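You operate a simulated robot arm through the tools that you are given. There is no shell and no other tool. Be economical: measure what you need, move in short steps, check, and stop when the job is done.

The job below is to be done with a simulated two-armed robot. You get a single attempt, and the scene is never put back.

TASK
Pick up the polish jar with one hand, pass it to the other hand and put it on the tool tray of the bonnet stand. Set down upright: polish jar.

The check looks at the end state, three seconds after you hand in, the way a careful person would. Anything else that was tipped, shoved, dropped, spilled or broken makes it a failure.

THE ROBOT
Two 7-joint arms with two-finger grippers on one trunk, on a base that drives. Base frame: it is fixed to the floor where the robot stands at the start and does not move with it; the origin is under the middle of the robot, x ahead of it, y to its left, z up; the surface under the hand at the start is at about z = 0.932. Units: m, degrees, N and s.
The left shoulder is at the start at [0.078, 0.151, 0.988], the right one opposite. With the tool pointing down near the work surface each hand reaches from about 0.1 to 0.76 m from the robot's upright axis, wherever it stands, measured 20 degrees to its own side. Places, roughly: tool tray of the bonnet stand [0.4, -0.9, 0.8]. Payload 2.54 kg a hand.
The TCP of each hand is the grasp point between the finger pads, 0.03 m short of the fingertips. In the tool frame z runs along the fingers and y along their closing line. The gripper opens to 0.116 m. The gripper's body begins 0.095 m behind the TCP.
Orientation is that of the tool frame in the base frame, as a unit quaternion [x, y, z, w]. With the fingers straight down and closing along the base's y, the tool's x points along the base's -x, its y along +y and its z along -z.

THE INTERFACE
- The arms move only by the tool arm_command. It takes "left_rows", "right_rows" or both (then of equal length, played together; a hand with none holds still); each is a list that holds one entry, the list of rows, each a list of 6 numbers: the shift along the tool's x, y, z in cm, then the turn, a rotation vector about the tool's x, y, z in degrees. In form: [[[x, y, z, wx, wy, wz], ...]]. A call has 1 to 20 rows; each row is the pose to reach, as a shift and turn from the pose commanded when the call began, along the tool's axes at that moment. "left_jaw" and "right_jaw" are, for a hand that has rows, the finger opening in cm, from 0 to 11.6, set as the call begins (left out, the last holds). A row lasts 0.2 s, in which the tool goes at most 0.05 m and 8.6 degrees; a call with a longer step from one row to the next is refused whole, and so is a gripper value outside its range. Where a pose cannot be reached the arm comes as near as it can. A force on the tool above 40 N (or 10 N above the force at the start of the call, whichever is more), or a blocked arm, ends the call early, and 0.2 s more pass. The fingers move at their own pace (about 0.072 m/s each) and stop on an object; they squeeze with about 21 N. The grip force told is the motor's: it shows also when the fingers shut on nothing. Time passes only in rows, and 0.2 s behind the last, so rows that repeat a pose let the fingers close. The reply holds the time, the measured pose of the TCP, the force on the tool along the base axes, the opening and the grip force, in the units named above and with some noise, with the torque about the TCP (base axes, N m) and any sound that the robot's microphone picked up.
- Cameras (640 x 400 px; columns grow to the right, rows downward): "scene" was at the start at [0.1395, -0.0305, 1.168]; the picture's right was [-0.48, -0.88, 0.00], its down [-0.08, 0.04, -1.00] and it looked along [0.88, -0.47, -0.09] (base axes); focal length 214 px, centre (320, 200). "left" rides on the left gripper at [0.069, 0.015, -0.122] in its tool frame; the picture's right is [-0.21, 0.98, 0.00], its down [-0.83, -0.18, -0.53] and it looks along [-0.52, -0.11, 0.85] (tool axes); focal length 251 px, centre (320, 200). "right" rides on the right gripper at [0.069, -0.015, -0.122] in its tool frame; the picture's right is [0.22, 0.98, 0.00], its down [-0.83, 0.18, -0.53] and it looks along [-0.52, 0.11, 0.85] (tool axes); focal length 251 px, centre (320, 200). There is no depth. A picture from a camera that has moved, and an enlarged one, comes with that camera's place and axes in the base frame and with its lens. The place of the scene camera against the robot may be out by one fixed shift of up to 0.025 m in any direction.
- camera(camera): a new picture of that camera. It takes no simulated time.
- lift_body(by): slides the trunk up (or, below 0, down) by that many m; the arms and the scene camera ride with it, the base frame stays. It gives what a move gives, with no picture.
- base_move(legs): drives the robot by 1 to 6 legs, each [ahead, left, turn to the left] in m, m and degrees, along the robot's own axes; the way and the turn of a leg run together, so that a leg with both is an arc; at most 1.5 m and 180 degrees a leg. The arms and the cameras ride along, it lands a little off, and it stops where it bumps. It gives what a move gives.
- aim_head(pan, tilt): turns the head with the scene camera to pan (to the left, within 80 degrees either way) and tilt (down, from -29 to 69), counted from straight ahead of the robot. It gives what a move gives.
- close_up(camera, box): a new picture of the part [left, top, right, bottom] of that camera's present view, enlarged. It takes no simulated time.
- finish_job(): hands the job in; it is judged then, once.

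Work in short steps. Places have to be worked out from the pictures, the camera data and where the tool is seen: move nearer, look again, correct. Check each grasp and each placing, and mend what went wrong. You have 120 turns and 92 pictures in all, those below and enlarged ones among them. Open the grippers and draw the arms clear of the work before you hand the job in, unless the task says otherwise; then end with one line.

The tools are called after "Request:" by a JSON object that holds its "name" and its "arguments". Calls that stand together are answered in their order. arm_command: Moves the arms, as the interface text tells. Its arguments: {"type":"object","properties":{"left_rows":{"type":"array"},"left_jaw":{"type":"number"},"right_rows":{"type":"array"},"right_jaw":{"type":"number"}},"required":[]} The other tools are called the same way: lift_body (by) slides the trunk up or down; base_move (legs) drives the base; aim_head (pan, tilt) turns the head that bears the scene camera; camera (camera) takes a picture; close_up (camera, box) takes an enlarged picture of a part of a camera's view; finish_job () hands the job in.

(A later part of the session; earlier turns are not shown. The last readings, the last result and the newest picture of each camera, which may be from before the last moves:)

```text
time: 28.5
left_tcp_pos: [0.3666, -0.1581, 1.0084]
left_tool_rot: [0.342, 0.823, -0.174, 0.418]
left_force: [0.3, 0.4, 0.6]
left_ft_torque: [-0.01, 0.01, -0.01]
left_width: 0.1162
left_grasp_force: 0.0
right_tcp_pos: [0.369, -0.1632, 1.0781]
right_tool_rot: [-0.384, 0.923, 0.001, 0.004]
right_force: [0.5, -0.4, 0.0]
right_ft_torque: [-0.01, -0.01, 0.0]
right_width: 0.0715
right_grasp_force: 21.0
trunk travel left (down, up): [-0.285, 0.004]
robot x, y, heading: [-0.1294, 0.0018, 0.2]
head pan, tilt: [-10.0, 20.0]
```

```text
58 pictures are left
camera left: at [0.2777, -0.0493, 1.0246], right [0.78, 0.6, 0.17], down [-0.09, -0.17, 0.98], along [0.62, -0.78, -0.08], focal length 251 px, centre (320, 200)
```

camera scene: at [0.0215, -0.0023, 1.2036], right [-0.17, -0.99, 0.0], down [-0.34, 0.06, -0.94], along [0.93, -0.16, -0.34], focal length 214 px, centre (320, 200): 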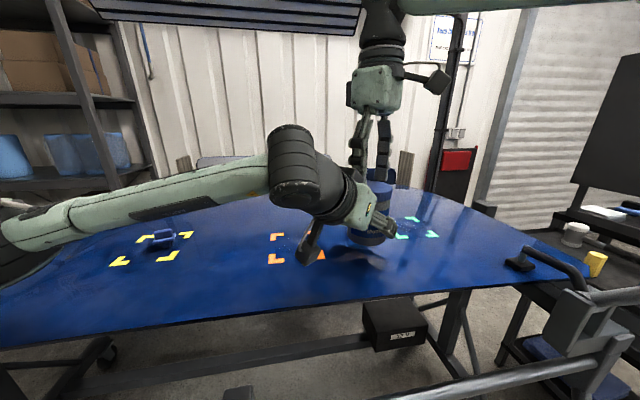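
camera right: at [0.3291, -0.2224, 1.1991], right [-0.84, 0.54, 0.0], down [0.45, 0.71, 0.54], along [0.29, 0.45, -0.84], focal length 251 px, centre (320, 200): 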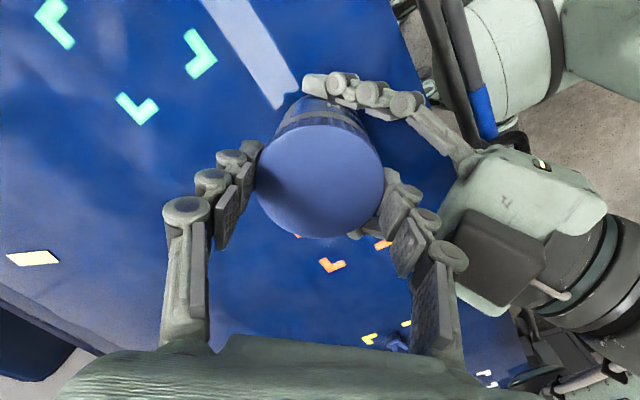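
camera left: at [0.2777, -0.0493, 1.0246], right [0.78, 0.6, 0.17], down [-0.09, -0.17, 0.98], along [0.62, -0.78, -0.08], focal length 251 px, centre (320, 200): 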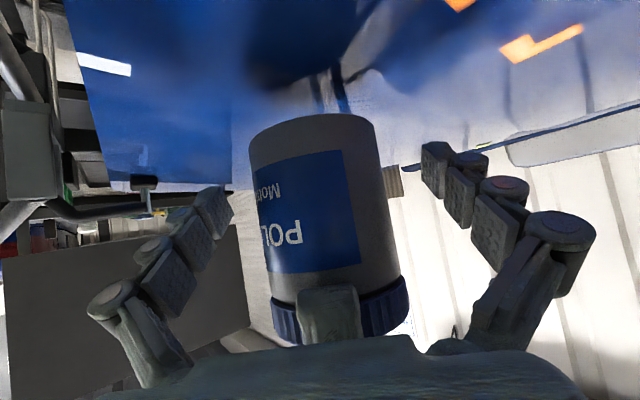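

The left hand is free. The right shows no weight yet, so I'll back the left hand out along its fingers by a few centimetres and re-read.

Request:
{"name": "arm_command", "arguments": {"left_rows": [[[0, 0, -1.5, 0, 0, 0], [0, 0, -3, 0, 0, 0], [0, 0, -5, 0, 0, 0], [0, 0, -7.5, 0, 0, 0], [0, 0, -10, 0, 0, 0], [0, 0, -13, 0, 0, 0], [0, 0, -13, 0, 0, 0]]]}}

Request:
{"name": "camera", "arguments": {"camera": "left"}}

Request:
{"name": "camera", "arguments": {"camera": "scene"}}

```text
time: 30.1
left_tcp_pos: [0.2911, -0.0851, 1.0849]
left_tool_rot: [0.341, 0.824, -0.173, 0.418]
left_force: [0.0, -0.6, 0.2]
left_ft_torque: [0.0, 0.01, 0.04]
left_width: 0.1159
left_grasp_force: 0.1
right_tcp_pos: [0.368, -0.1626, 1.0774]
right_tool_rot: [-0.384, 0.923, 0.001, 0.004]
right_force: [-0.1, 0.4, -0.8]
right_ft_torque: [0.02, 0.03, 0.01]
right_width: 0.0712
right_grasp_force: 20.9
trunk travel left (down, up): [-0.285, 0.004]
robot x, y, heading: [-0.1334, 0.0004, 0.4]
head pan, tilt: [-10.0, 20.0]
```

```text
57 pictures are left
camera left: at [0.2028, 0.0246, 1.1003], right [0.78, 0.6, 0.17], down [-0.09, -0.17, 0.98], along [0.62, -0.78, -0.08], focal length 251 px, centre (320, 200)
```

left: 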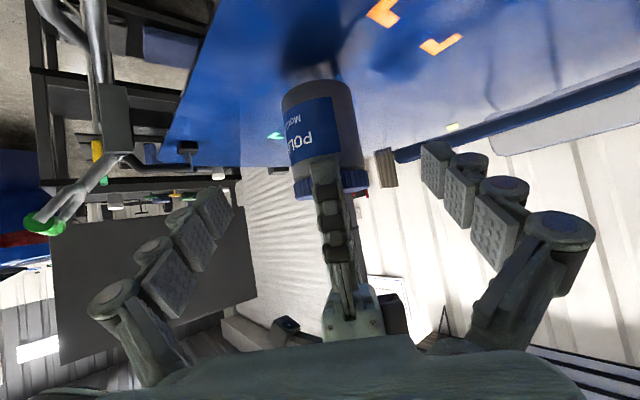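

```text
56 pictures are left
camera scene: at [0.0217, -0.0025, 1.2035], right [-0.17, -0.99, 0.0], down [-0.34, 0.06, -0.94], along [0.93, -0.16, -0.34], focal length 214 px, centre (320, 200)
```

scene: 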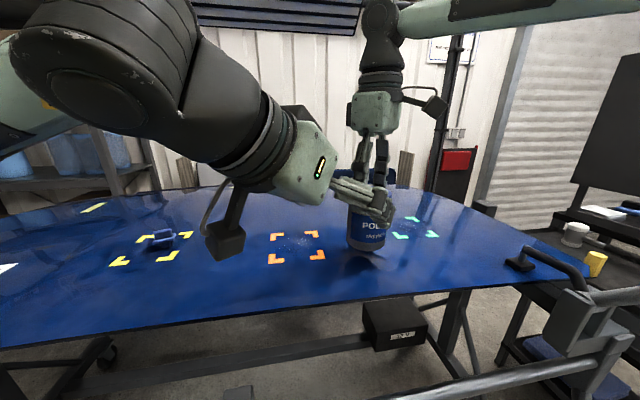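

The jar stays in the right hand with its bottom at about 0.963, so it is clear of the bonnet. I'll lift the right hand 4 cm to verify the hold, while the left hand moves off to the left and up.

Request:
{"name": "arm_command", "arguments": {"left_rows": [[[-1.5, 1, -2, 0, 0, 0], [-2.5, 2, -3.5, 0, 0, 0], [-2.5, 3, -5, 0, 0, 0], [-2.5, 3, -6.5, 0, 0, 0], [-2.5, 3, -8, 0, 0, 0]]], "right_rows": [[[0, 0, -1, 0, 0, 0], [0, 0, -2, 0, 0, 0], [0, 0, -3, 0, 0, 0], [0, 0, -4, 0, 0, 0], [0, 0, -4, 0, 0, 0]]]}}

Request:
{"name": "camera", "arguments": {"camera": "scene"}}

```text
time: 31.3
left_tcp_pos: [0.2783, -0.0284, 1.1512]
left_tool_rot: [0.341, 0.824, -0.173, 0.418]
left_force: [0.5, -0.4, -0.5]
left_ft_torque: [0.02, 0.01, -0.01]
left_width: 0.116
left_grasp_force: 0.0
right_tcp_pos: [0.368, -0.1629, 1.1177]
right_tool_rot: [-0.385, 0.923, 0.0, 0.004]
right_force: [0.2, 0.2, -4.0]
right_ft_torque: [-0.01, 0.04, 0.0]
right_width: 0.0716
right_grasp_force: 21.1
trunk travel left (down, up): [-0.285, 0.004]
robot x, y, heading: [-0.1289, -0.0057, 0.5]
head pan, tilt: [-10.0, 20.0]
```

```text
55 pictures are left
camera scene: at [0.0214, -0.0022, 1.2036], right [-0.17, -0.99, 0.0], down [-0.34, 0.06, -0.94], along [0.93, -0.16, -0.34], focal length 214 px, centre (320, 200)
```

scene: 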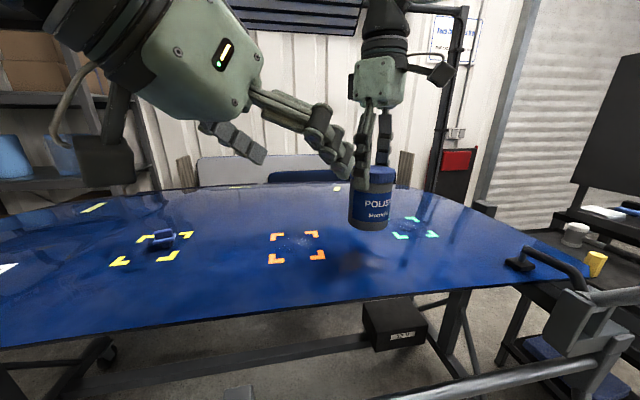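

Now the right carries about 4 N, so the hold is good (the jar had been touching the bonnet). I'll zoom to see how the jar sits in the fingers.

Request:
{"name": "close_up", "arguments": {"camera": "scene", "box": [310, 130, 430, 250]}}

Request:
{"name": "camera", "arguments": {"camera": "right"}}

Request:
{"name": "camera", "arguments": {"camera": "left"}}

```text
3.33 times, centred on (370, 190) of scene
camera zoom: at [0.0214, -0.0022, 1.2036], right [-0.17, -0.99, 0.0], down [-0.34, 0.06, -0.94], along [0.93, -0.16, -0.34], focal length 715 px, centre (153, 233)
```

zoom: 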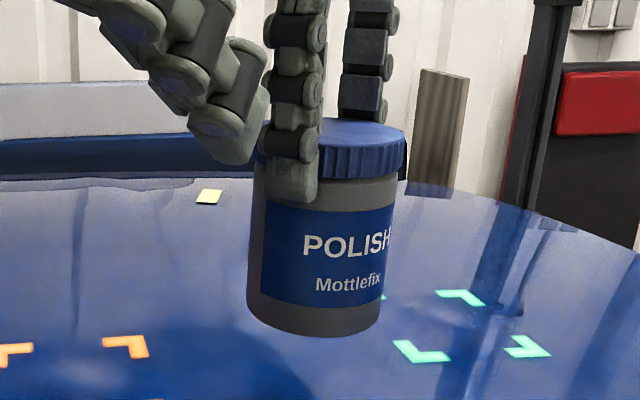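

```text
53 pictures are left
camera right: at [0.3279, -0.2226, 1.2385], right [-0.84, 0.54, 0.0], down [0.45, 0.71, 0.54], along [0.29, 0.46, -0.84], focal length 251 px, centre (320, 200)
```

right: 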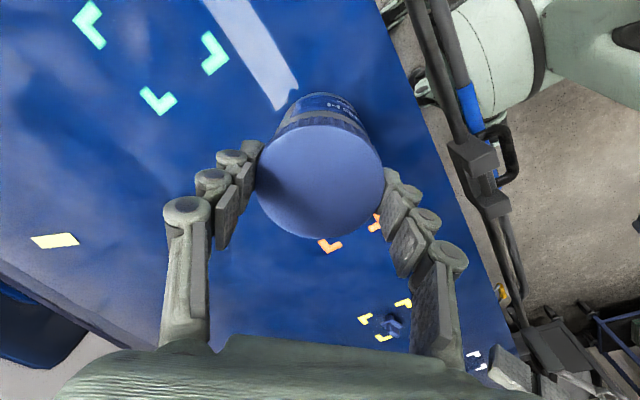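

```text
52 pictures are left
camera left: at [0.1894, 0.0813, 1.1679], right [0.78, 0.6, 0.17], down [-0.09, -0.17, 0.98], along [0.62, -0.78, -0.08], focal length 251 px, centre (320, 200)
```

left: 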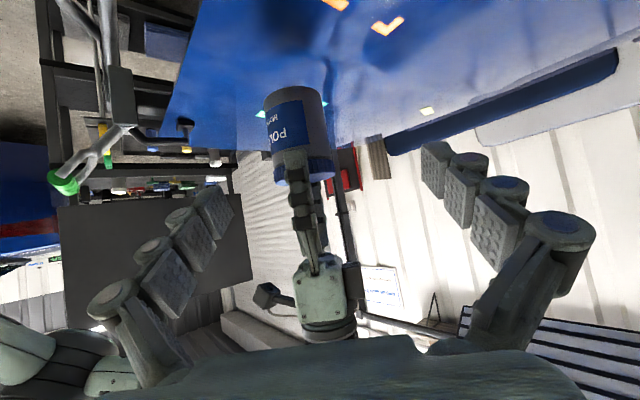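

The jar hangs upright, gripped around the lid with the bottom about 0.115 below the right TCP. I'll swing the left hand well out to the left, then look toward the tray.

Request:
{"name": "arm_command", "arguments": {"left_rows": [[[1.6, 2.8, -3, 0, 0, 0], [3.2, 5.6, -6, 0, 0, 0], [4.8, 8.4, -9, 0, 0, 0], [6.4, 11.2, -12, 0, 0, 0], [8, 14, -15, 0, 0, 0], [9.5, 16.5, -18, 0, 0, 0], [9.5, 16.5, -18, 0, 0, 0]]]}}

Request:
{"name": "aim_head", "arguments": {"pan": -60, "tilt": 25}}

Request:
{"name": "camera", "arguments": {"camera": "scene"}}

```text
time: 32.9
left_tcp_pos: [0.2541, 0.2332, 1.1807]
left_tool_rot: [0.342, 0.824, -0.173, 0.418]
left_force: [-0.6, -1.1, -0.6]
left_ft_torque: [0.04, 0.01, 0.0]
left_width: 0.1161
left_grasp_force: 0.0
right_tcp_pos: [0.3669, -0.1647, 1.1165]
right_tool_rot: [-0.384, 0.923, 0.0, 0.004]
right_force: [-0.1, 0.0, -3.6]
right_ft_torque: [0.02, 0.01, -0.03]
right_width: 0.0715
right_grasp_force: 20.6
trunk travel left (down, up): [-0.285, 0.004]
robot x, y, heading: [-0.1273, -0.0004, 0.1]
head pan, tilt: [-10.0, 20.0]
```

```text
time: 34.1
left_tcp_pos: [0.2524, 0.2318, 1.1812]
left_tool_rot: [0.341, 0.824, -0.173, 0.418]
left_force: [-0.8, -0.4, -0.9]
left_ft_torque: [0.01, -0.02, 0.01]
left_width: 0.1161
left_grasp_force: 0.1
right_tcp_pos: [0.3682, -0.163, 1.117]
right_tool_rot: [-0.383, 0.924, 0.001, 0.005]
right_force: [0.1, -0.7, -4.4]
right_ft_torque: [0.02, 0.0, 0.02]
right_width: 0.0712
right_grasp_force: 20.8
trunk travel left (down, up): [-0.285, 0.004]
robot x, y, heading: [-0.1317, -0.0031, 0.2]
head pan, tilt: [-60.0, 25.0]
```

```text
51 pictures are left
camera scene: at [-0.0237, -0.0662, 1.1955], right [-0.86, -0.5, 0.0], down [-0.21, 0.36, -0.91], along [0.46, -0.78, -0.42], focal length 214 px, centre (320, 200)
```

scene: 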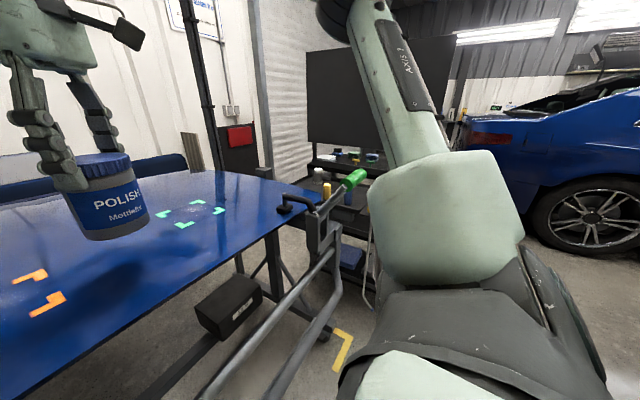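

The tray region projects near pixel (331, 194). Zooming in on it.

Request:
{"name": "close_up", "arguments": {"camera": "scene", "box": [260, 120, 420, 280]}}

```text
2.50 times, centred on (340, 200) of scene
camera zoom: at [-0.0237, -0.0662, 1.1955], right [-0.86, -0.5, 0.0], down [-0.21, 0.36, -0.91], along [0.46, -0.78, -0.42], focal length 536 px, centre (270, 200)
```

zoom: 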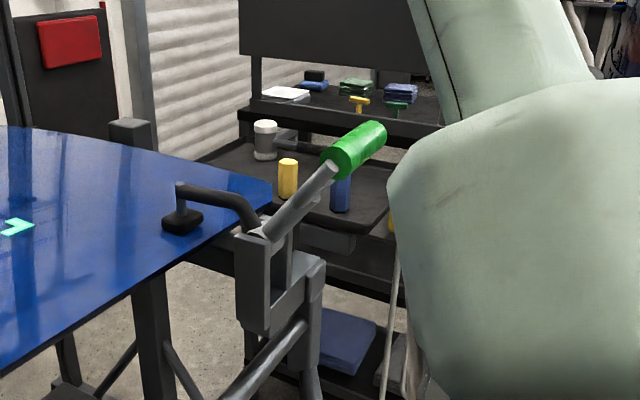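

The tray spans roughly x 0.2–0.63, y -0.76 to -1.08 at z about 0.8. It holds a yellow and a blue cylinder on its near side and a grey jar at the back left; a lever with a green grip stands near [0.25, -0.71, 0.95]. I'll draw the jar in and up first, then drive sideways to the right.

Request:
{"name": "arm_command", "arguments": {"right_rows": [[[1, 0, -1, 0, 0, 0], [4, -0.8, -2, 0, 0, 0], [8, -1.6, -3, 0, 0, 0], [12, -2.6, -4, 0, 0, 0], [16, -3.6, -5, 0, 0, 0], [19, -4.4, -6, 0, 0, 0], [21, -4.9, -7, 0, 0, 0], [21, -4.9, -7, 0, 0, 0]]]}}

Request:
{"name": "camera", "arguments": {"camera": "scene"}}

```text
time: 35.9
left_tcp_pos: [0.2524, 0.2326, 1.1822]
left_tool_rot: [0.341, 0.824, -0.173, 0.418]
left_force: [0.6, -0.5, 0.8]
left_ft_torque: [0.0, 0.0, -0.01]
left_width: 0.1161
left_grasp_force: 0.0
right_tcp_pos: [0.2548, -0.3458, 1.1868]
right_tool_rot: [-0.383, 0.924, 0.001, 0.004]
right_force: [-0.4, -0.2, -3.2]
right_ft_torque: [0.02, 0.01, 0.05]
right_width: 0.0715
right_grasp_force: 21.2
trunk travel left (down, up): [-0.285, 0.004]
robot x, y, heading: [-0.1282, 0.0005, 0.2]
head pan, tilt: [-60.0, 25.0]
```

```text
49 pictures are left
camera scene: at [-0.0238, -0.0662, 1.1954], right [-0.86, -0.5, 0.0], down [-0.21, 0.37, -0.91], along [0.46, -0.78, -0.42], focal length 214 px, centre (320, 200)
```

scene: 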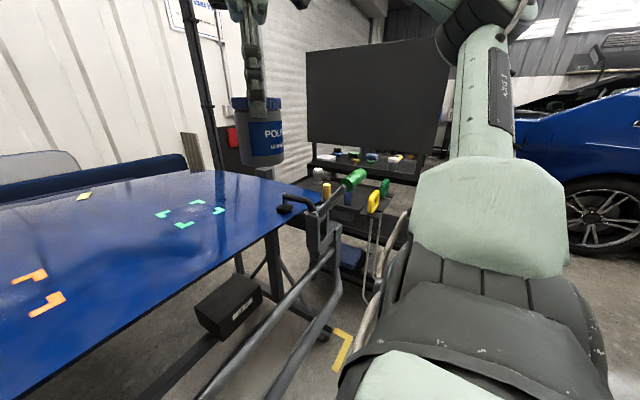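

More is visible now: coloured handles along the tray's near-robot end. I'll strafe right 0.55 m with a little backing, then look again.

Request:
{"name": "base_move", "arguments": {"legs": [[-0.06, -0.1, 0], [0, -0.45, 0]]}}

Request:
{"name": "aim_head", "arguments": {"pan": -35, "tilt": 35}}

Request:
{"name": "camera", "arguments": {"camera": "scene"}}

Request:
{"name": "camera", "arguments": {"camera": "right"}}

```text
time: 41.9
left_tcp_pos: [0.1946, -0.3171, 1.1815]
left_tool_rot: [0.342, 0.823, -0.173, 0.418]
left_force: [-0.3, 0.5, 0.2]
left_ft_torque: [0.01, 0.01, 0.02]
left_width: 0.116
left_grasp_force: 0.1
right_tcp_pos: [0.1956, -0.8945, 1.1861]
right_tool_rot: [-0.382, 0.924, 0.001, 0.004]
right_force: [-0.3, 0.3, -4.6]
right_ft_torque: [-0.02, 0.03, 0.02]
right_width: 0.0714
right_grasp_force: 20.7
trunk travel left (down, up): [-0.285, 0.004]
robot x, y, heading: [-0.1845, -0.5479, -0.0]
head pan, tilt: [-60.0, 25.0]
```

```text
time: 42.8
left_tcp_pos: [0.1944, -0.3164, 1.1808]
left_tool_rot: [0.343, 0.823, -0.174, 0.418]
left_force: [-0.1, -0.5, 0.3]
left_ft_torque: [-0.03, 0.0, 0.0]
left_width: 0.1158
left_grasp_force: 0.1
right_tcp_pos: [0.1945, -0.8941, 1.1856]
right_tool_rot: [-0.383, 0.924, 0.001, 0.005]
right_force: [0.0, 0.4, -4.2]
right_ft_torque: [-0.02, 0.02, -0.02]
right_width: 0.0714
right_grasp_force: 21.0
trunk travel left (down, up): [-0.285, 0.004]
robot x, y, heading: [-0.186, -0.5478, 0.2]
head pan, tilt: [-35.0, 35.0]
```

```text
48 pictures are left
camera scene: at [-0.0568, -0.5847, 1.1797], right [-0.57, -0.82, 0.0], down [-0.47, 0.33, -0.82], along [0.67, -0.47, -0.57], focal length 214 px, centre (320, 200)
```

scene: 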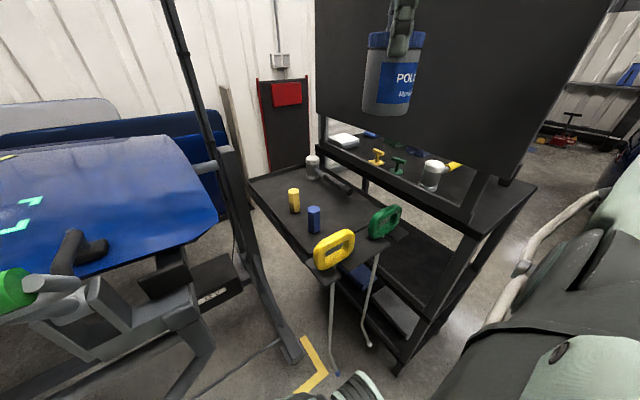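

```text
47 pictures are left
camera right: at [0.155, -0.9541, 1.3072], right [-0.84, 0.54, 0.0], down [0.45, 0.71, 0.54], along [0.29, 0.45, -0.84], focal length 251 px, centre (320, 200)
```

right: 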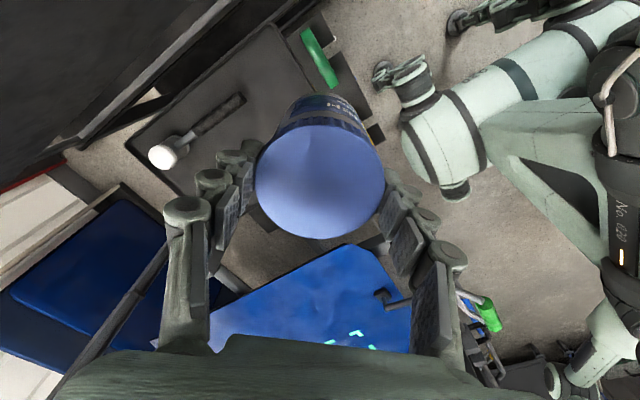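

The tray is now clearly seen: yellow can near (0.385, -0.81), blue can (0.285, -0.81), a mallet lying at the back, and two clips on the near end at x about 0.17. The free spot is about [0.29, -0.90]. I'll move the jar over it, staying high, and check.

Request:
{"name": "arm_command", "arguments": {"right_rows": [[[-2, -2.5, 0, 0, 0, 0], [-4, -5, 0, 0, 0, 0], [-6, -7.5, 1, 0, 0, 0], [-6, -7.5, 4, 0, 0, 0], [-6, -7.5, 7, 0, 0, 0], [-6, -7.5, 7, 0, 0, 0]]]}}

Request:
{"name": "camera", "arguments": {"camera": "scene"}}

Request:
{"name": "camera", "arguments": {"camera": "right"}}

```text
time: 44.2
left_tcp_pos: [0.1955, -0.3166, 1.1804]
left_tool_rot: [0.342, 0.824, -0.173, 0.418]
left_force: [-0.2, 0.3, 0.0]
left_ft_torque: [0.03, -0.02, -0.02]
left_width: 0.116
left_grasp_force: 0.1
right_tcp_pos: [0.2933, -0.9058, 1.1163]
right_tool_rot: [-0.383, 0.924, 0.001, 0.005]
right_force: [0.0, -0.4, -5.4]
right_ft_torque: [-0.04, 0.03, -0.03]
right_width: 0.0712
right_grasp_force: 21.2
trunk travel left (down, up): [-0.285, 0.004]
robot x, y, heading: [-0.1896, -0.5497, 0.3]
head pan, tilt: [-35.0, 35.0]
```

```text
46 pictures are left
camera scene: at [-0.0567, -0.5846, 1.1797], right [-0.57, -0.82, 0.0], down [-0.47, 0.33, -0.82], along [0.67, -0.47, -0.57], focal length 214 px, centre (320, 200)
```

scene: 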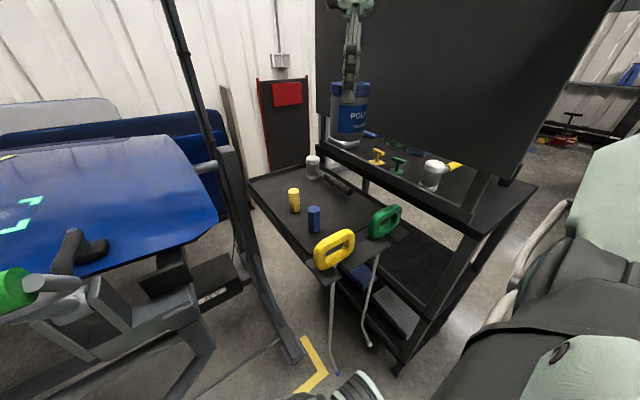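

```text
45 pictures are left
camera right: at [0.253, -0.9646, 1.2371], right [-0.84, 0.54, 0.0], down [0.45, 0.71, 0.54], along [0.29, 0.45, -0.84], focal length 251 px, centre (320, 200)
```

right: 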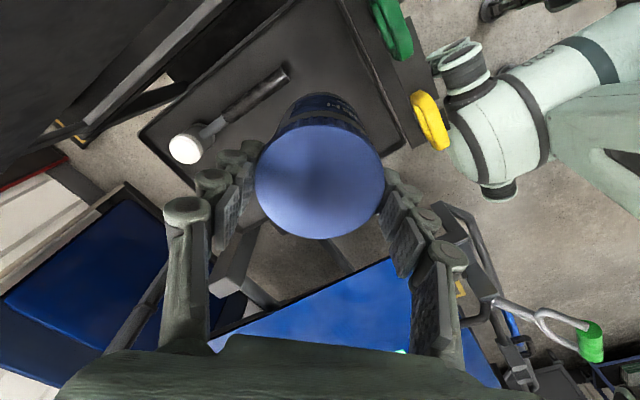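

The wrist view fixes the mallet handle end at (0.32, -0.958), the clips at x about 0.172, and the tray at x 0.21–0.60, y -0.76 to -1.02. The best free spot is [0.27, -0.887]. I'll shift there and lower 12 cm, leaving the jar bottom about 8 cm above the tray.

Request:
{"name": "arm_command", "arguments": {"right_rows": [[[0.3, 3, 0, 0, 0, 0], [0.3, 3, 2.5, 0, 0, 0], [0.3, 3, 5, 0, 0, 0], [0.3, 3, 7.5, 0, 0, 0], [0.3, 3, 10, 0, 0, 0], [0.3, 3, 12, 0, 0, 0], [0.3, 3, 12, 0, 0, 0]]]}}

Request:
{"name": "camera", "arguments": {"camera": "scene"}}

Request:
{"name": "camera", "arguments": {"camera": "right"}}

```text
time: 45.8
left_tcp_pos: [0.195, -0.3155, 1.1804]
left_tool_rot: [0.343, 0.823, -0.174, 0.418]
left_force: [0.3, -0.6, -0.1]
left_ft_torque: [0.02, -0.03, 0.0]
left_width: 0.1158
left_grasp_force: 0.1
right_tcp_pos: [0.269, -0.8867, 0.9974]
right_tool_rot: [-0.382, 0.924, 0.0, 0.004]
right_force: [-1.0, -0.1, -3.8]
right_ft_torque: [0.0, 0.01, 0.06]
right_width: 0.0713
right_grasp_force: 20.6
trunk travel left (down, up): [-0.285, 0.004]
robot x, y, heading: [-0.1894, -0.5473, 0.0]
head pan, tilt: [-35.0, 35.0]
```

```text
44 pictures are left
camera scene: at [-0.0567, -0.5845, 1.1797], right [-0.57, -0.82, 0.0], down [-0.47, 0.33, -0.82], along [0.67, -0.47, -0.57], focal length 214 px, centre (320, 200)
```

scene: 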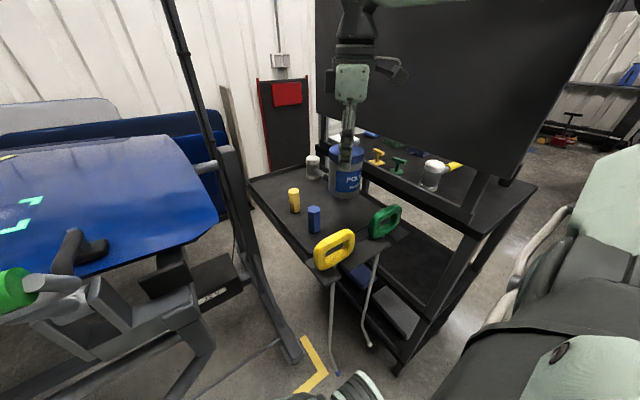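

```text
43 pictures are left
camera right: at [0.2291, -0.946, 1.118], right [-0.84, 0.54, 0.0], down [0.45, 0.71, 0.54], along [0.29, 0.45, -0.84], focal length 251 px, centre (320, 200)
```

right: 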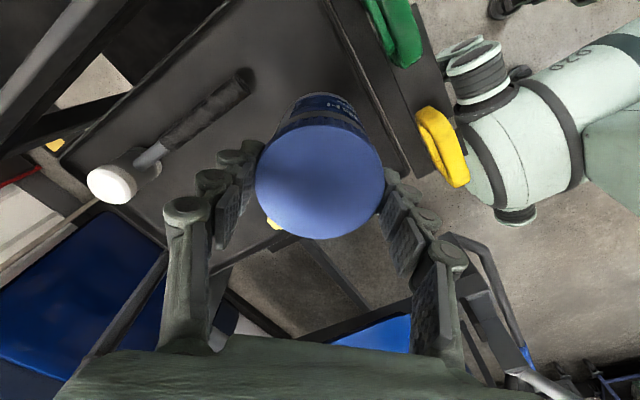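

The scene view agrees with the computed jar position, and the cans check out at (0.285, -0.81) and (0.389, -0.81), clear of the jar. Lowering 6.5 cm.

Request:
{"name": "arm_command", "arguments": {"right_rows": [[[0, 0, 2, 0, 0, 0], [0, 0, 4, 0, 0, 0], [0, 0, 5.5, 0, 0, 0], [0, 0, 6.5, 0, 0, 0], [0, 0, 6.5, 0, 0, 0]]]}}

Request:
{"name": "close_up", "arguments": {"camera": "scene", "box": [250, 110, 450, 270]}}

```text
time: 47.0
left_tcp_pos: [0.1919, -0.3132, 1.1818]
left_tool_rot: [0.342, 0.822, -0.175, 0.42]
left_force: [-0.4, -0.4, 0.4]
left_ft_torque: [0.01, 0.02, -0.03]
left_width: 0.1162
left_grasp_force: 0.1
right_tcp_pos: [0.2677, -0.8829, 0.9359]
right_tool_rot: [-0.382, 0.924, -0.001, 0.005]
right_force: [0.1, -0.5, -3.8]
right_ft_torque: [0.01, 0.02, 0.04]
right_width: 0.0715
right_grasp_force: 20.6
trunk travel left (down, up): [-0.285, 0.004]
robot x, y, heading: [-0.1884, -0.5453, 0.1]
head pan, tilt: [-35.0, 35.0]
```

```text
2.50 times, centred on (350, 190) of scene
camera zoom: at [-0.0596, -0.581, 1.1804], right [-0.57, -0.82, 0.0], down [-0.47, 0.33, -0.82], along [0.67, -0.47, -0.57], focal length 536 px, centre (245, 225)
```

zoom: 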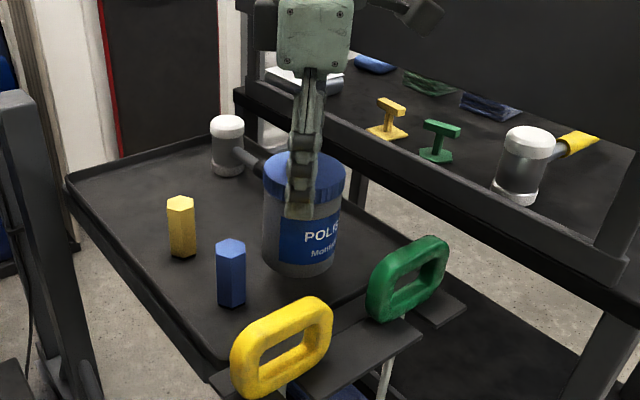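

The base seems to have shifted about 4 mm, so part of the right arm may be touching something. I'll look to the right at the elbow before continuing.

Request:
{"name": "aim_head", "arguments": {"pan": -75, "tilt": 30}}

Request:
{"name": "camera", "arguments": {"camera": "scene"}}

Request:
{"name": "camera", "arguments": {"camera": "left"}}

```text
time: 48.1
left_tcp_pos: [0.1928, -0.3126, 1.1814]
left_tool_rot: [0.342, 0.822, -0.175, 0.42]
left_force: [-0.4, 0.0, 0.2]
left_ft_torque: [0.02, 0.03, 0.03]
left_width: 0.116
left_grasp_force: 0.0
right_tcp_pos: [0.2673, -0.8816, 0.9352]
right_tool_rot: [-0.382, 0.924, -0.002, 0.006]
right_force: [-0.5, -0.2, -4.4]
right_ft_torque: [-0.02, -0.01, -0.01]
right_width: 0.0716
right_grasp_force: 21.4
trunk travel left (down, up): [-0.285, 0.004]
robot x, y, heading: [-0.1869, -0.5513, -0.0]
head pan, tilt: [-75.0, 30.0]
```

```text
41 pictures are left
camera scene: at [-0.1083, -0.6177, 1.1882], right [-0.97, -0.26, 0.0], down [-0.13, 0.48, -0.87], along [0.23, -0.84, -0.5], focal length 214 px, centre (320, 200)
```

scene: 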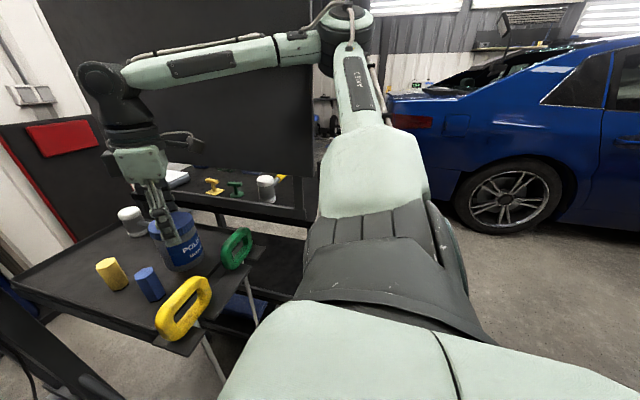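

```text
40 pictures are left
camera left: at [0.1034, -0.2029, 1.1969], right [0.78, 0.6, 0.17], down [-0.09, -0.16, 0.98], along [0.62, -0.78, -0.07], focal length 251 px, centre (320, 200)
```

left: 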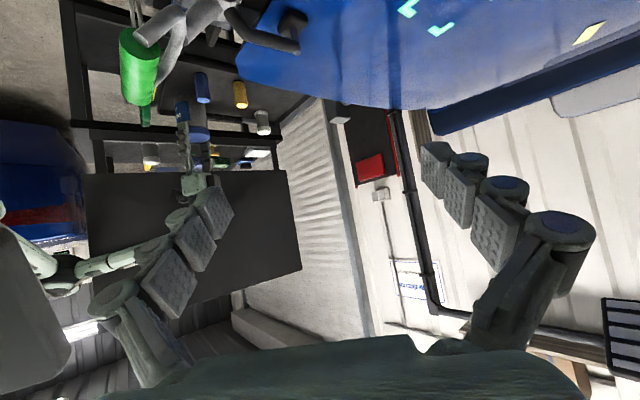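

The raised right forearm runs close along the black panel and probably brushes it as the arm reaches lower. I'll raise the hand 6.5 cm again and do the lowering with the trunk instead, which keeps the elbow where it was free.

Request:
{"name": "arm_command", "arguments": {"right_rows": [[[0, 0, -1.5, 0, 0, 0], [0, 0, -3.5, 0, 0, 0], [0, 0, -5.5, 0, 0, 0], [0, 0, -6.5, 0, 0, 0], [0, 0, -6.5, 0, 0, 0]]]}}

Request:
{"name": "camera", "arguments": {"camera": "scene"}}

```text
time: 49.3
left_tcp_pos: [0.195, -0.3157, 1.1803]
left_tool_rot: [0.342, 0.824, -0.174, 0.418]
left_force: [-0.3, -1.0, -0.8]
left_ft_torque: [-0.01, 0.0, 0.0]
left_width: 0.1159
left_grasp_force: 0.1
right_tcp_pos: [0.2686, -0.8852, 0.9974]
right_tool_rot: [-0.383, 0.924, 0.0, 0.005]
right_force: [-0.4, 0.3, -4.3]
right_ft_torque: [-0.01, -0.04, 0.02]
right_width: 0.0714
right_grasp_force: 20.6
trunk travel left (down, up): [-0.285, 0.004]
robot x, y, heading: [-0.1882, -0.548, 0.3]
head pan, tilt: [-75.0, 30.0]
```

```text
39 pictures are left
camera scene: at [-0.1053, -0.6215, 1.1875], right [-0.97, -0.26, 0.0], down [-0.13, 0.48, -0.87], along [0.23, -0.84, -0.5], focal length 214 px, centre (320, 200)
```

scene: 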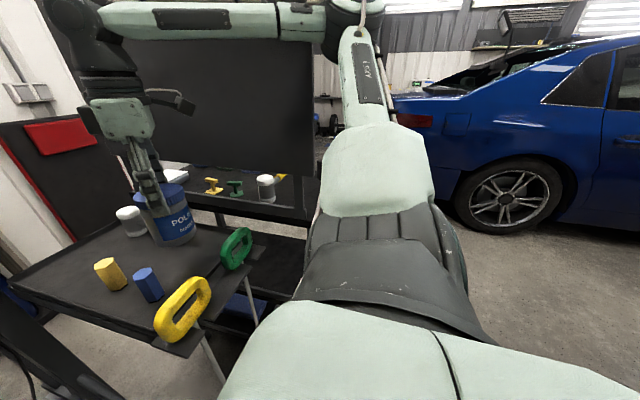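

Contact is released (the camera is back at its former place) and nothing moved. To keep the forearm off the panel, I'll raise the jar, move the base back 0.12 and left 0.06, and reach forward from there instead.

Request:
{"name": "arm_command", "arguments": {"right_rows": [[[0, 0, -3, 0, 0, 0], [0, 0, -6, 0, 0, 0], [0, 0, -9, 0, 0, 0], [0, 0, -12, 0, 0, 0], [0, 0, -13.5, 0, 0, 0]]]}}

Request:
{"name": "base_move", "arguments": {"legs": [[-0.12, 0.06, 0]]}}

```text
time: 50.5
left_tcp_pos: [0.1966, -0.3166, 1.1805]
left_tool_rot: [0.343, 0.823, -0.174, 0.417]
left_force: [-0.1, -0.3, 0.8]
left_ft_torque: [-0.01, 0.0, 0.0]
left_width: 0.1158
left_grasp_force: 0.0
right_tcp_pos: [0.2681, -0.8867, 1.1323]
right_tool_rot: [-0.383, 0.924, 0.001, 0.006]
right_force: [-0.4, 0.6, -4.0]
right_ft_torque: [0.05, 0.01, 0.02]
right_width: 0.0715
right_grasp_force: 21.5
trunk travel left (down, up): [-0.285, 0.004]
robot x, y, heading: [-0.1909, -0.5497, 0.0]
head pan, tilt: [-75.0, 30.0]
```

```text
time: 51.8
left_tcp_pos: [0.0725, -0.2561, 1.1812]
left_tool_rot: [0.342, 0.823, -0.172, 0.419]
left_force: [0.0, 0.1, 0.5]
left_ft_torque: [0.03, -0.06, -0.01]
left_width: 0.116
left_grasp_force: 0.0
right_tcp_pos: [0.1464, -0.8257, 1.1328]
right_tool_rot: [-0.383, 0.924, 0.001, 0.006]
right_force: [0.0, 0.8, -4.3]
right_ft_torque: [-0.01, -0.07, 0.02]
right_width: 0.0714
right_grasp_force: 21.0
trunk travel left (down, up): [-0.285, 0.004]
robot x, y, heading: [-0.3062, -0.4863, 0.6]
head pan, tilt: [-75.0, 30.0]
```

Now reaching forward to [0.27, -0.887] at the same height, then a look at the arm.

Request:
{"name": "arm_command", "arguments": {"right_rows": [[[-1, -3, 0, 0, 0, 0], [-2, -6, 0, 0, 0, 0], [-3, -9, 0, 0, 0, 0], [-4, -11.5, 0, 0, 0, 0], [-4.5, -13.1, 0, 0, 0, 0], [-4.5, -13.1, 3, 0, 0, 0], [-4.5, -13.1, 6, 0, 0, 0], [-4.5, -13.1, 6, 0, 0, 0]]]}}

Request:
{"name": "camera", "arguments": {"camera": "scene"}}

```text
time: 53.6
left_tcp_pos: [0.0736, -0.2566, 1.1813]
left_tool_rot: [0.343, 0.823, -0.174, 0.417]
left_force: [-0.3, -0.1, 0.8]
left_ft_torque: [0.0, 0.0, -0.03]
left_width: 0.1161
left_grasp_force: 0.1
right_tcp_pos: [0.2722, -0.8876, 1.0701]
right_tool_rot: [-0.382, 0.924, 0.002, 0.005]
right_force: [0.6, -0.1, -4.2]
right_ft_torque: [0.0, 0.0, -0.02]
right_width: 0.0711
right_grasp_force: 21.2
trunk travel left (down, up): [-0.285, 0.004]
robot x, y, heading: [-0.3098, -0.4866, 0.2]
head pan, tilt: [-75.0, 30.0]
```

```text
38 pictures are left
camera scene: at [-0.2266, -0.5615, 1.1875], right [-0.97, -0.26, 0.0], down [-0.13, 0.48, -0.87], along [0.23, -0.84, -0.5], focal length 214 px, centre (320, 200)
```

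scene: 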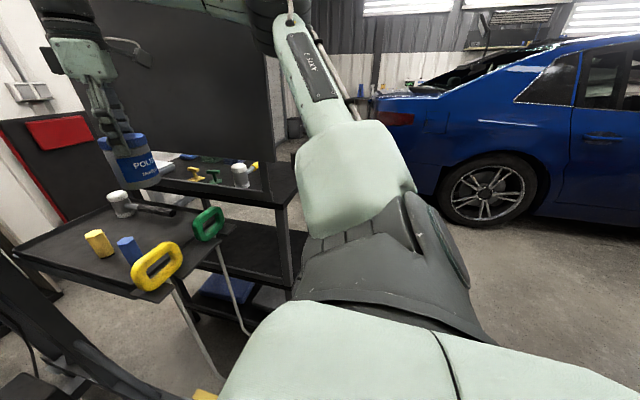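

The elbow now sits well off the panel's edge. Lowering 9 cm in steps (jar bottom to about 0.865), then checking for base shift.

Request:
{"name": "arm_command", "arguments": {"right_rows": [[[0, 0, 2, 0, 0, 0], [0, 0, 4, 0, 0, 0], [0, 0, 6, 0, 0, 0], [0, 0, 8, 0, 0, 0], [0, 0, 9, 0, 0, 0], [0, 0, 9, 0, 0, 0]]]}}

Request:
{"name": "aim_head", "arguments": {"pan": -45, "tilt": 30}}

Request:
{"name": "camera", "arguments": {"camera": "scene"}}

Request:
{"name": "camera", "arguments": {"camera": "right"}}

```text
time: 55.0
left_tcp_pos: [0.0742, -0.2556, 1.1812]
left_tool_rot: [0.343, 0.823, -0.174, 0.417]
left_force: [-0.5, 0.1, -0.6]
left_ft_torque: [-0.02, -0.02, 0.02]
left_width: 0.1161
left_grasp_force: 0.0
right_tcp_pos: [0.2745, -0.8864, 0.9824]
right_tool_rot: [-0.382, 0.924, 0.001, 0.005]
right_force: [0.1, 0.5, -3.7]
right_ft_torque: [0.02, 0.01, 0.02]
right_width: 0.0713
right_grasp_force: 21.0
trunk travel left (down, up): [-0.285, 0.004]
robot x, y, heading: [-0.3067, -0.4877, 0.4]
head pan, tilt: [-75.0, 30.0]
```

```text
time: 55.9
left_tcp_pos: [0.0734, -0.2572, 1.1801]
left_tool_rot: [0.343, 0.823, -0.175, 0.417]
left_force: [0.3, -0.3, -0.3]
left_ft_torque: [-0.01, -0.03, 0.01]
left_width: 0.1162
left_grasp_force: 0.0
right_tcp_pos: [0.2741, -0.8865, 0.9816]
right_tool_rot: [-0.382, 0.924, 0.001, 0.004]
right_force: [0.2, -0.5, -4.1]
right_ft_torque: [-0.01, -0.01, -0.01]
right_width: 0.0715
right_grasp_force: 21.0
trunk travel left (down, up): [-0.285, 0.004]
robot x, y, heading: [-0.3073, -0.4868, 0.1]
head pan, tilt: [-45.0, 30.0]
```

```text
37 pictures are left
camera scene: at [-0.186, -0.5382, 1.1875], right [-0.71, -0.71, 0.0], down [-0.35, 0.35, -0.87], along [0.61, -0.61, -0.5], focal length 214 px, centre (320, 200)
```

scene: 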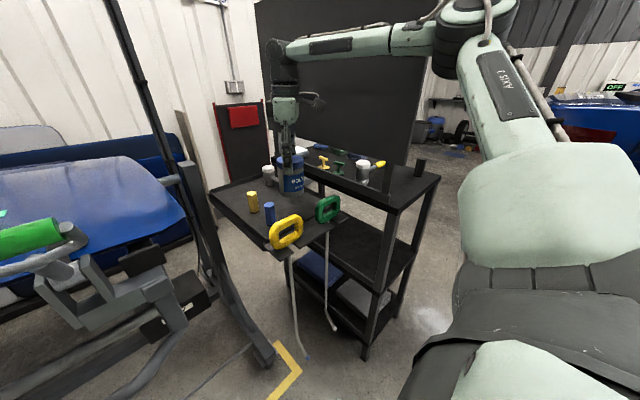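

```text
36 pictures are left
camera right: at [0.234, -0.9462, 1.1028], right [-0.84, 0.54, 0.0], down [0.45, 0.71, 0.54], along [0.29, 0.45, -0.84], focal length 251 px, centre (320, 200)
```

right: 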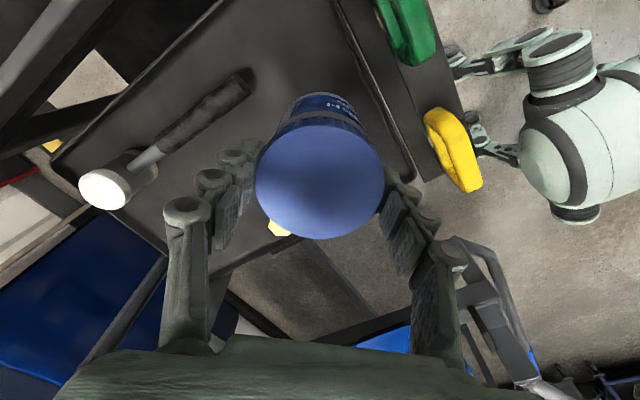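

No shift this time. Lowering 4.5 cm more, and correcting x by -4 mm.

Request:
{"name": "arm_command", "arguments": {"right_rows": [[[0.3, 0.3, 1.5, 0, 0, 0], [0.3, 0.3, 3, 0, 0, 0], [0.3, 0.3, 4.5, 0, 0, 0], [0.3, 0.3, 4.5, 0, 0, 0]]]}}

Request:
{"name": "close_up", "arguments": {"camera": "scene", "box": [200, 120, 360, 260]}}

```text
time: 56.9
left_tcp_pos: [0.0739, -0.2564, 1.1806]
left_tool_rot: [0.342, 0.823, -0.174, 0.418]
left_force: [0.9, -0.1, -1.6]
left_ft_torque: [0.02, 0.01, -0.01]
left_width: 0.1159
left_grasp_force: 0.2
right_tcp_pos: [0.2707, -0.8852, 0.9371]
right_tool_rot: [-0.383, 0.924, 0.001, 0.005]
right_force: [0.7, 0.3, -4.4]
right_ft_torque: [0.0, -0.01, -0.01]
right_width: 0.0716
right_grasp_force: 20.6
trunk travel left (down, up): [-0.285, 0.004]
robot x, y, heading: [-0.3086, -0.4878, -0.2]
head pan, tilt: [-45.0, 30.0]
```

```text
2.86 times, centred on (280, 190) of scene
camera zoom: at [-0.186, -0.5381, 1.1875], right [-0.71, -0.71, 0.0], down [-0.35, 0.35, -0.87], along [0.61, -0.61, -0.5], focal length 613 px, centre (434, 229)
```

zoom: 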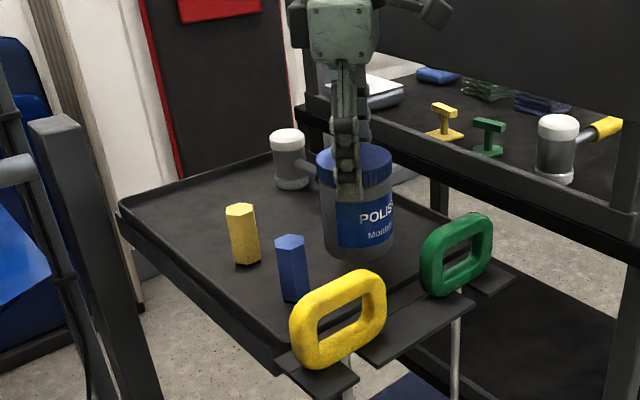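

Clear all round and no shift. Lowering 2 cm in 4 mm steps, watching the vertical force.

Request:
{"name": "arm_command", "arguments": {"right_rows": [[[0, 0, 0.4, 0, 0, 0], [0, 0, 0.8, 0, 0, 0], [0, 0, 1.2, 0, 0, 0], [0, 0, 1.6, 0, 0, 0], [0, 0, 1.6, 0, 0, 0]]]}}

Request:
{"name": "close_up", "arguments": {"camera": "scene", "box": [240, 140, 340, 230]}}

```text
time: 58.1
left_tcp_pos: [0.0732, -0.2567, 1.1817]
left_tool_rot: [0.343, 0.824, -0.174, 0.417]
left_force: [0.9, 0.2, -0.2]
left_ft_torque: [-0.02, 0.01, 0.01]
left_width: 0.1161
left_grasp_force: 0.1
right_tcp_pos: [0.2693, -0.8873, 0.9199]
right_tool_rot: [-0.382, 0.924, 0.002, 0.004]
right_force: [-0.6, 0.6, -4.6]
right_ft_torque: [-0.01, 0.01, 0.0]
right_width: 0.0715
right_grasp_force: 21.0
trunk travel left (down, up): [-0.285, 0.004]
robot x, y, heading: [-0.3086, -0.4878, 0.1]
head pan, tilt: [-45.0, 30.0]
```

```text
4.44 times, centred on (290, 185) of scene
camera zoom: at [-0.186, -0.5381, 1.1875], right [-0.71, -0.71, 0.0], down [-0.35, 0.35, -0.87], along [0.61, -0.61, -0.5], focal length 953 px, centre (453, 267)
```

zoom: 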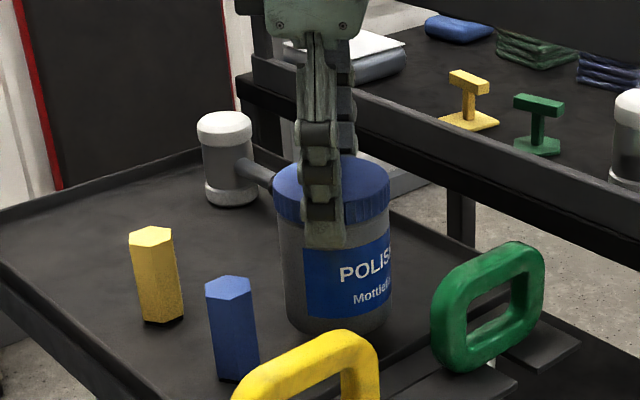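

No contact yet (-4.6 N). Continuing down in 3 mm steps.

Request:
{"name": "arm_command", "arguments": {"right_rows": [[[0, 0, 0.3, 0, 0, 0], [0, 0, 0.6, 0, 0, 0], [0, 0, 0.6, 0, 0, 0]]]}}

```text
time: 58.9
left_tcp_pos: [0.0737, -0.2563, 1.182]
left_tool_rot: [0.343, 0.824, -0.173, 0.417]
left_force: [0.3, -0.7, -0.4]
left_ft_torque: [0.03, -0.01, -0.01]
left_width: 0.116
left_grasp_force: 0.1
right_tcp_pos: [0.2697, -0.8847, 0.9148]
right_tool_rot: [-0.383, 0.924, 0.001, 0.004]
right_force: [0.1, -0.1, -3.8]
right_ft_torque: [0.02, 0.01, 0.0]
right_width: 0.0714
right_grasp_force: 21.4
trunk travel left (down, up): [-0.285, 0.004]
robot x, y, heading: [-0.3093, -0.4876, 0.0]
head pan, tilt: [-45.0, 30.0]
```

Still hanging free. Another 6 mm.

Request:
{"name": "arm_command", "arguments": {"right_rows": [[[0, 0, 0.3, 0, 0, 0], [0, 0, 0.6, 0, 0, 0], [0, 0, 0.6, 0, 0, 0]]]}}

Request:
{"name": "close_up", "arguments": {"camera": "scene", "box": [240, 140, 340, 230]}}

```text
time: 59.7
left_tcp_pos: [0.0742, -0.2564, 1.1799]
left_tool_rot: [0.343, 0.823, -0.174, 0.418]
left_force: [-0.7, -0.1, -0.4]
left_ft_torque: [0.03, 0.03, -0.01]
left_width: 0.1159
left_grasp_force: 0.0
right_tcp_pos: [0.2687, -0.8862, 0.9094]
right_tool_rot: [-0.383, 0.924, 0.001, 0.005]
right_force: [-0.2, -0.4, -4.2]
right_ft_torque: [0.03, -0.01, 0.01]
right_width: 0.0713
right_grasp_force: 20.7
trunk travel left (down, up): [-0.285, 0.004]
robot x, y, heading: [-0.3051, -0.4855, 0.1]
head pan, tilt: [-45.0, 30.0]
```

```text
4.44 times, centred on (290, 185) of scene
camera zoom: at [-0.186, -0.5381, 1.1875], right [-0.71, -0.71, 0.0], down [-0.35, 0.35, -0.87], along [0.61, -0.61, -0.5], focal length 953 px, centre (453, 267)
```

zoom: 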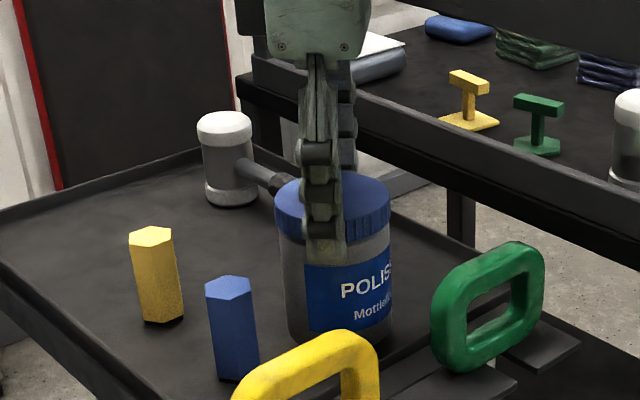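

Still free; tray surface is a little lower than 0.795. Down another 9 mm in 3 mm steps.

Request:
{"name": "arm_command", "arguments": {"right_rows": [[[0, 0, 0.3, 0, 0, 0], [0, 0, 0.6, 0, 0, 0], [0, 0, 0.9, 0, 0, 0], [0, 0, 0.9, 0, 0, 0]]]}}

```text
time: 60.7
left_tcp_pos: [0.0735, -0.2569, 1.182]
left_tool_rot: [0.343, 0.823, -0.174, 0.418]
left_force: [0.2, -0.4, 0.0]
left_ft_torque: [-0.01, -0.02, -0.02]
left_width: 0.1158
left_grasp_force: 0.1
right_tcp_pos: [0.2694, -0.8851, 0.9017]
right_tool_rot: [-0.381, 0.924, 0.001, 0.005]
right_force: [-1.3, -1.0, -0.6]
right_ft_torque: [-0.16, 0.1, -0.04]
right_width: 0.0715
right_grasp_force: 21.4
trunk travel left (down, up): [-0.285, 0.004]
robot x, y, heading: [-0.3103, -0.492, 0.1]
head pan, tilt: [-45.0, 30.0]
```

Contact begun: the weight has gone from the hand (-0.6 N). Down 2 mm more to seat it.

Request:
{"name": "arm_command", "arguments": {"right_rows": [[[0, 0, 0.15, 0, 0, 0], [0, 0, 0.2, 0, 0, 0], [0, 0, 0.2, 0, 0, 0]]]}}

Request:
{"name": "close_up", "arguments": {"camera": "scene", "box": [240, 140, 340, 230]}}

Request:
{"name": "camera", "arguments": {"camera": "right"}}

```text
time: 61.5
left_tcp_pos: [0.0733, -0.2552, 1.1816]
left_tool_rot: [0.343, 0.823, -0.174, 0.419]
left_force: [0.2, 0.0, 0.4]
left_ft_torque: [0.01, 0.01, -0.01]
left_width: 0.116
left_grasp_force: 0.1
right_tcp_pos: [0.2695, -0.8858, 0.9012]
right_tool_rot: [-0.383, 0.924, -0.001, 0.007]
right_force: [2.2, -2.5, 13.3]
right_ft_torque: [-0.23, 0.14, 0.07]
right_width: 0.0716
right_grasp_force: 21.0
trunk travel left (down, up): [-0.285, 0.004]
robot x, y, heading: [-0.3085, -0.4877, 0.2]
head pan, tilt: [-45.0, 30.0]
```

```text
4.44 times, centred on (290, 185) of scene
camera zoom: at [-0.1873, -0.5374, 1.1879], right [-0.71, -0.71, 0.0], down [-0.35, 0.35, -0.87], along [0.61, -0.61, -0.5], focal length 953 px, centre (453, 267)
```

zoom: 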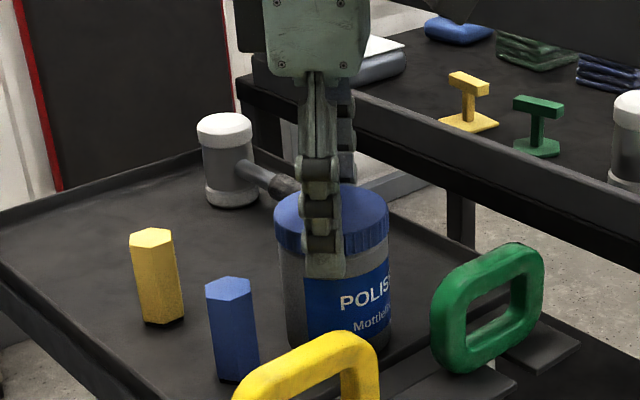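

```text
31 pictures are left
camera right: at [0.2287, -0.9445, 1.0218], right [-0.84, 0.54, -0.01], down [0.45, 0.71, 0.54], along [0.3, 0.45, -0.84], focal length 251 px, centre (320, 200)
```

right: 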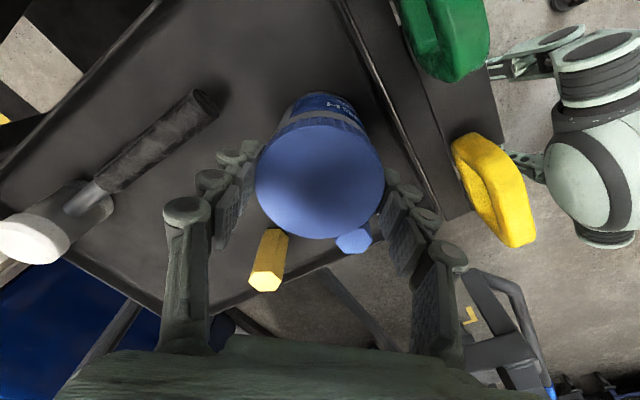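

Seated with about 17 N net push, items untouched. Opening the right gripper only to 9.2 cm.

Request:
{"name": "arm_command", "arguments": {"right_rows": [[[0, 0, -0.1, 0, 0, 0], [0, 0, -0.1, 0, 0, 0], [0, 0, -0.1, 0, 0, 0], [0, 0, -0.1, 0, 0, 0]]], "right_jaw": 9.2}}

Request:
{"name": "camera", "arguments": {"camera": "right"}}

Request:
{"name": "close_up", "arguments": {"camera": "scene", "box": [240, 140, 340, 230]}}

```text
time: 62.5
left_tcp_pos: [0.0744, -0.2558, 1.1807]
left_tool_rot: [0.343, 0.823, -0.174, 0.418]
left_force: [0.2, -0.3, -0.3]
left_ft_torque: [0.02, -0.01, -0.04]
left_width: 0.1162
left_grasp_force: 0.0
right_tcp_pos: [0.2693, -0.8856, 0.8993]
right_tool_rot: [-0.382, 0.924, 0.001, 0.005]
right_force: [-0.4, -0.5, 0.0]
right_ft_torque: [-0.01, -0.02, -0.01]
right_width: 0.0919
right_grasp_force: 0.0
trunk travel left (down, up): [-0.285, 0.004]
robot x, y, heading: [-0.3114, -0.4897, -0.0]
head pan, tilt: [-45.0, 30.0]
```

```text
30 pictures are left
camera right: at [0.2289, -0.9449, 1.0209], right [-0.84, 0.54, 0.0], down [0.45, 0.71, 0.54], along [0.29, 0.45, -0.84], focal length 251 px, centre (320, 200)
```

right: 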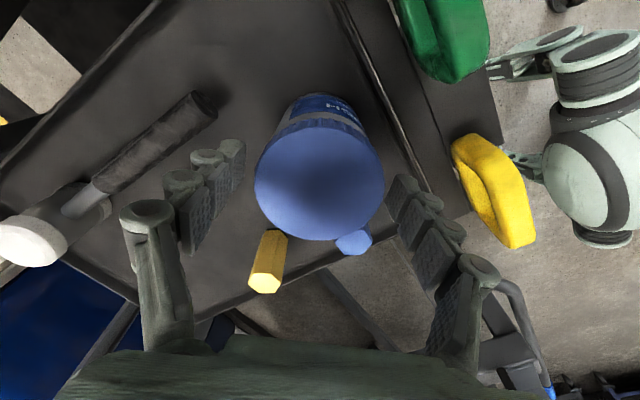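

```text
4.44 times, centred on (290, 185) of scene
camera zoom: at [-0.1863, -0.5379, 1.1875], right [-0.71, -0.71, 0.0], down [-0.35, 0.35, -0.87], along [0.61, -0.61, -0.5], focal length 953 px, centre (453, 267)
```

zoom: 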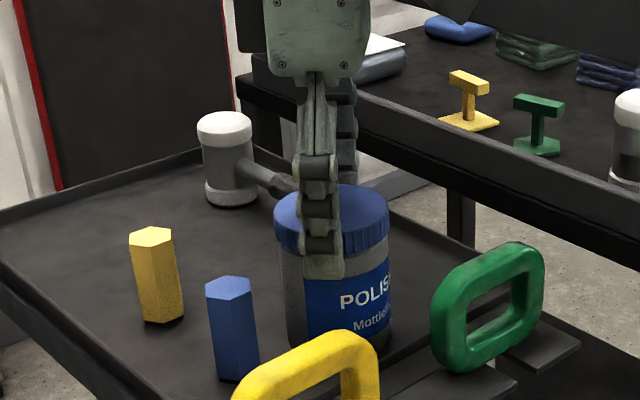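

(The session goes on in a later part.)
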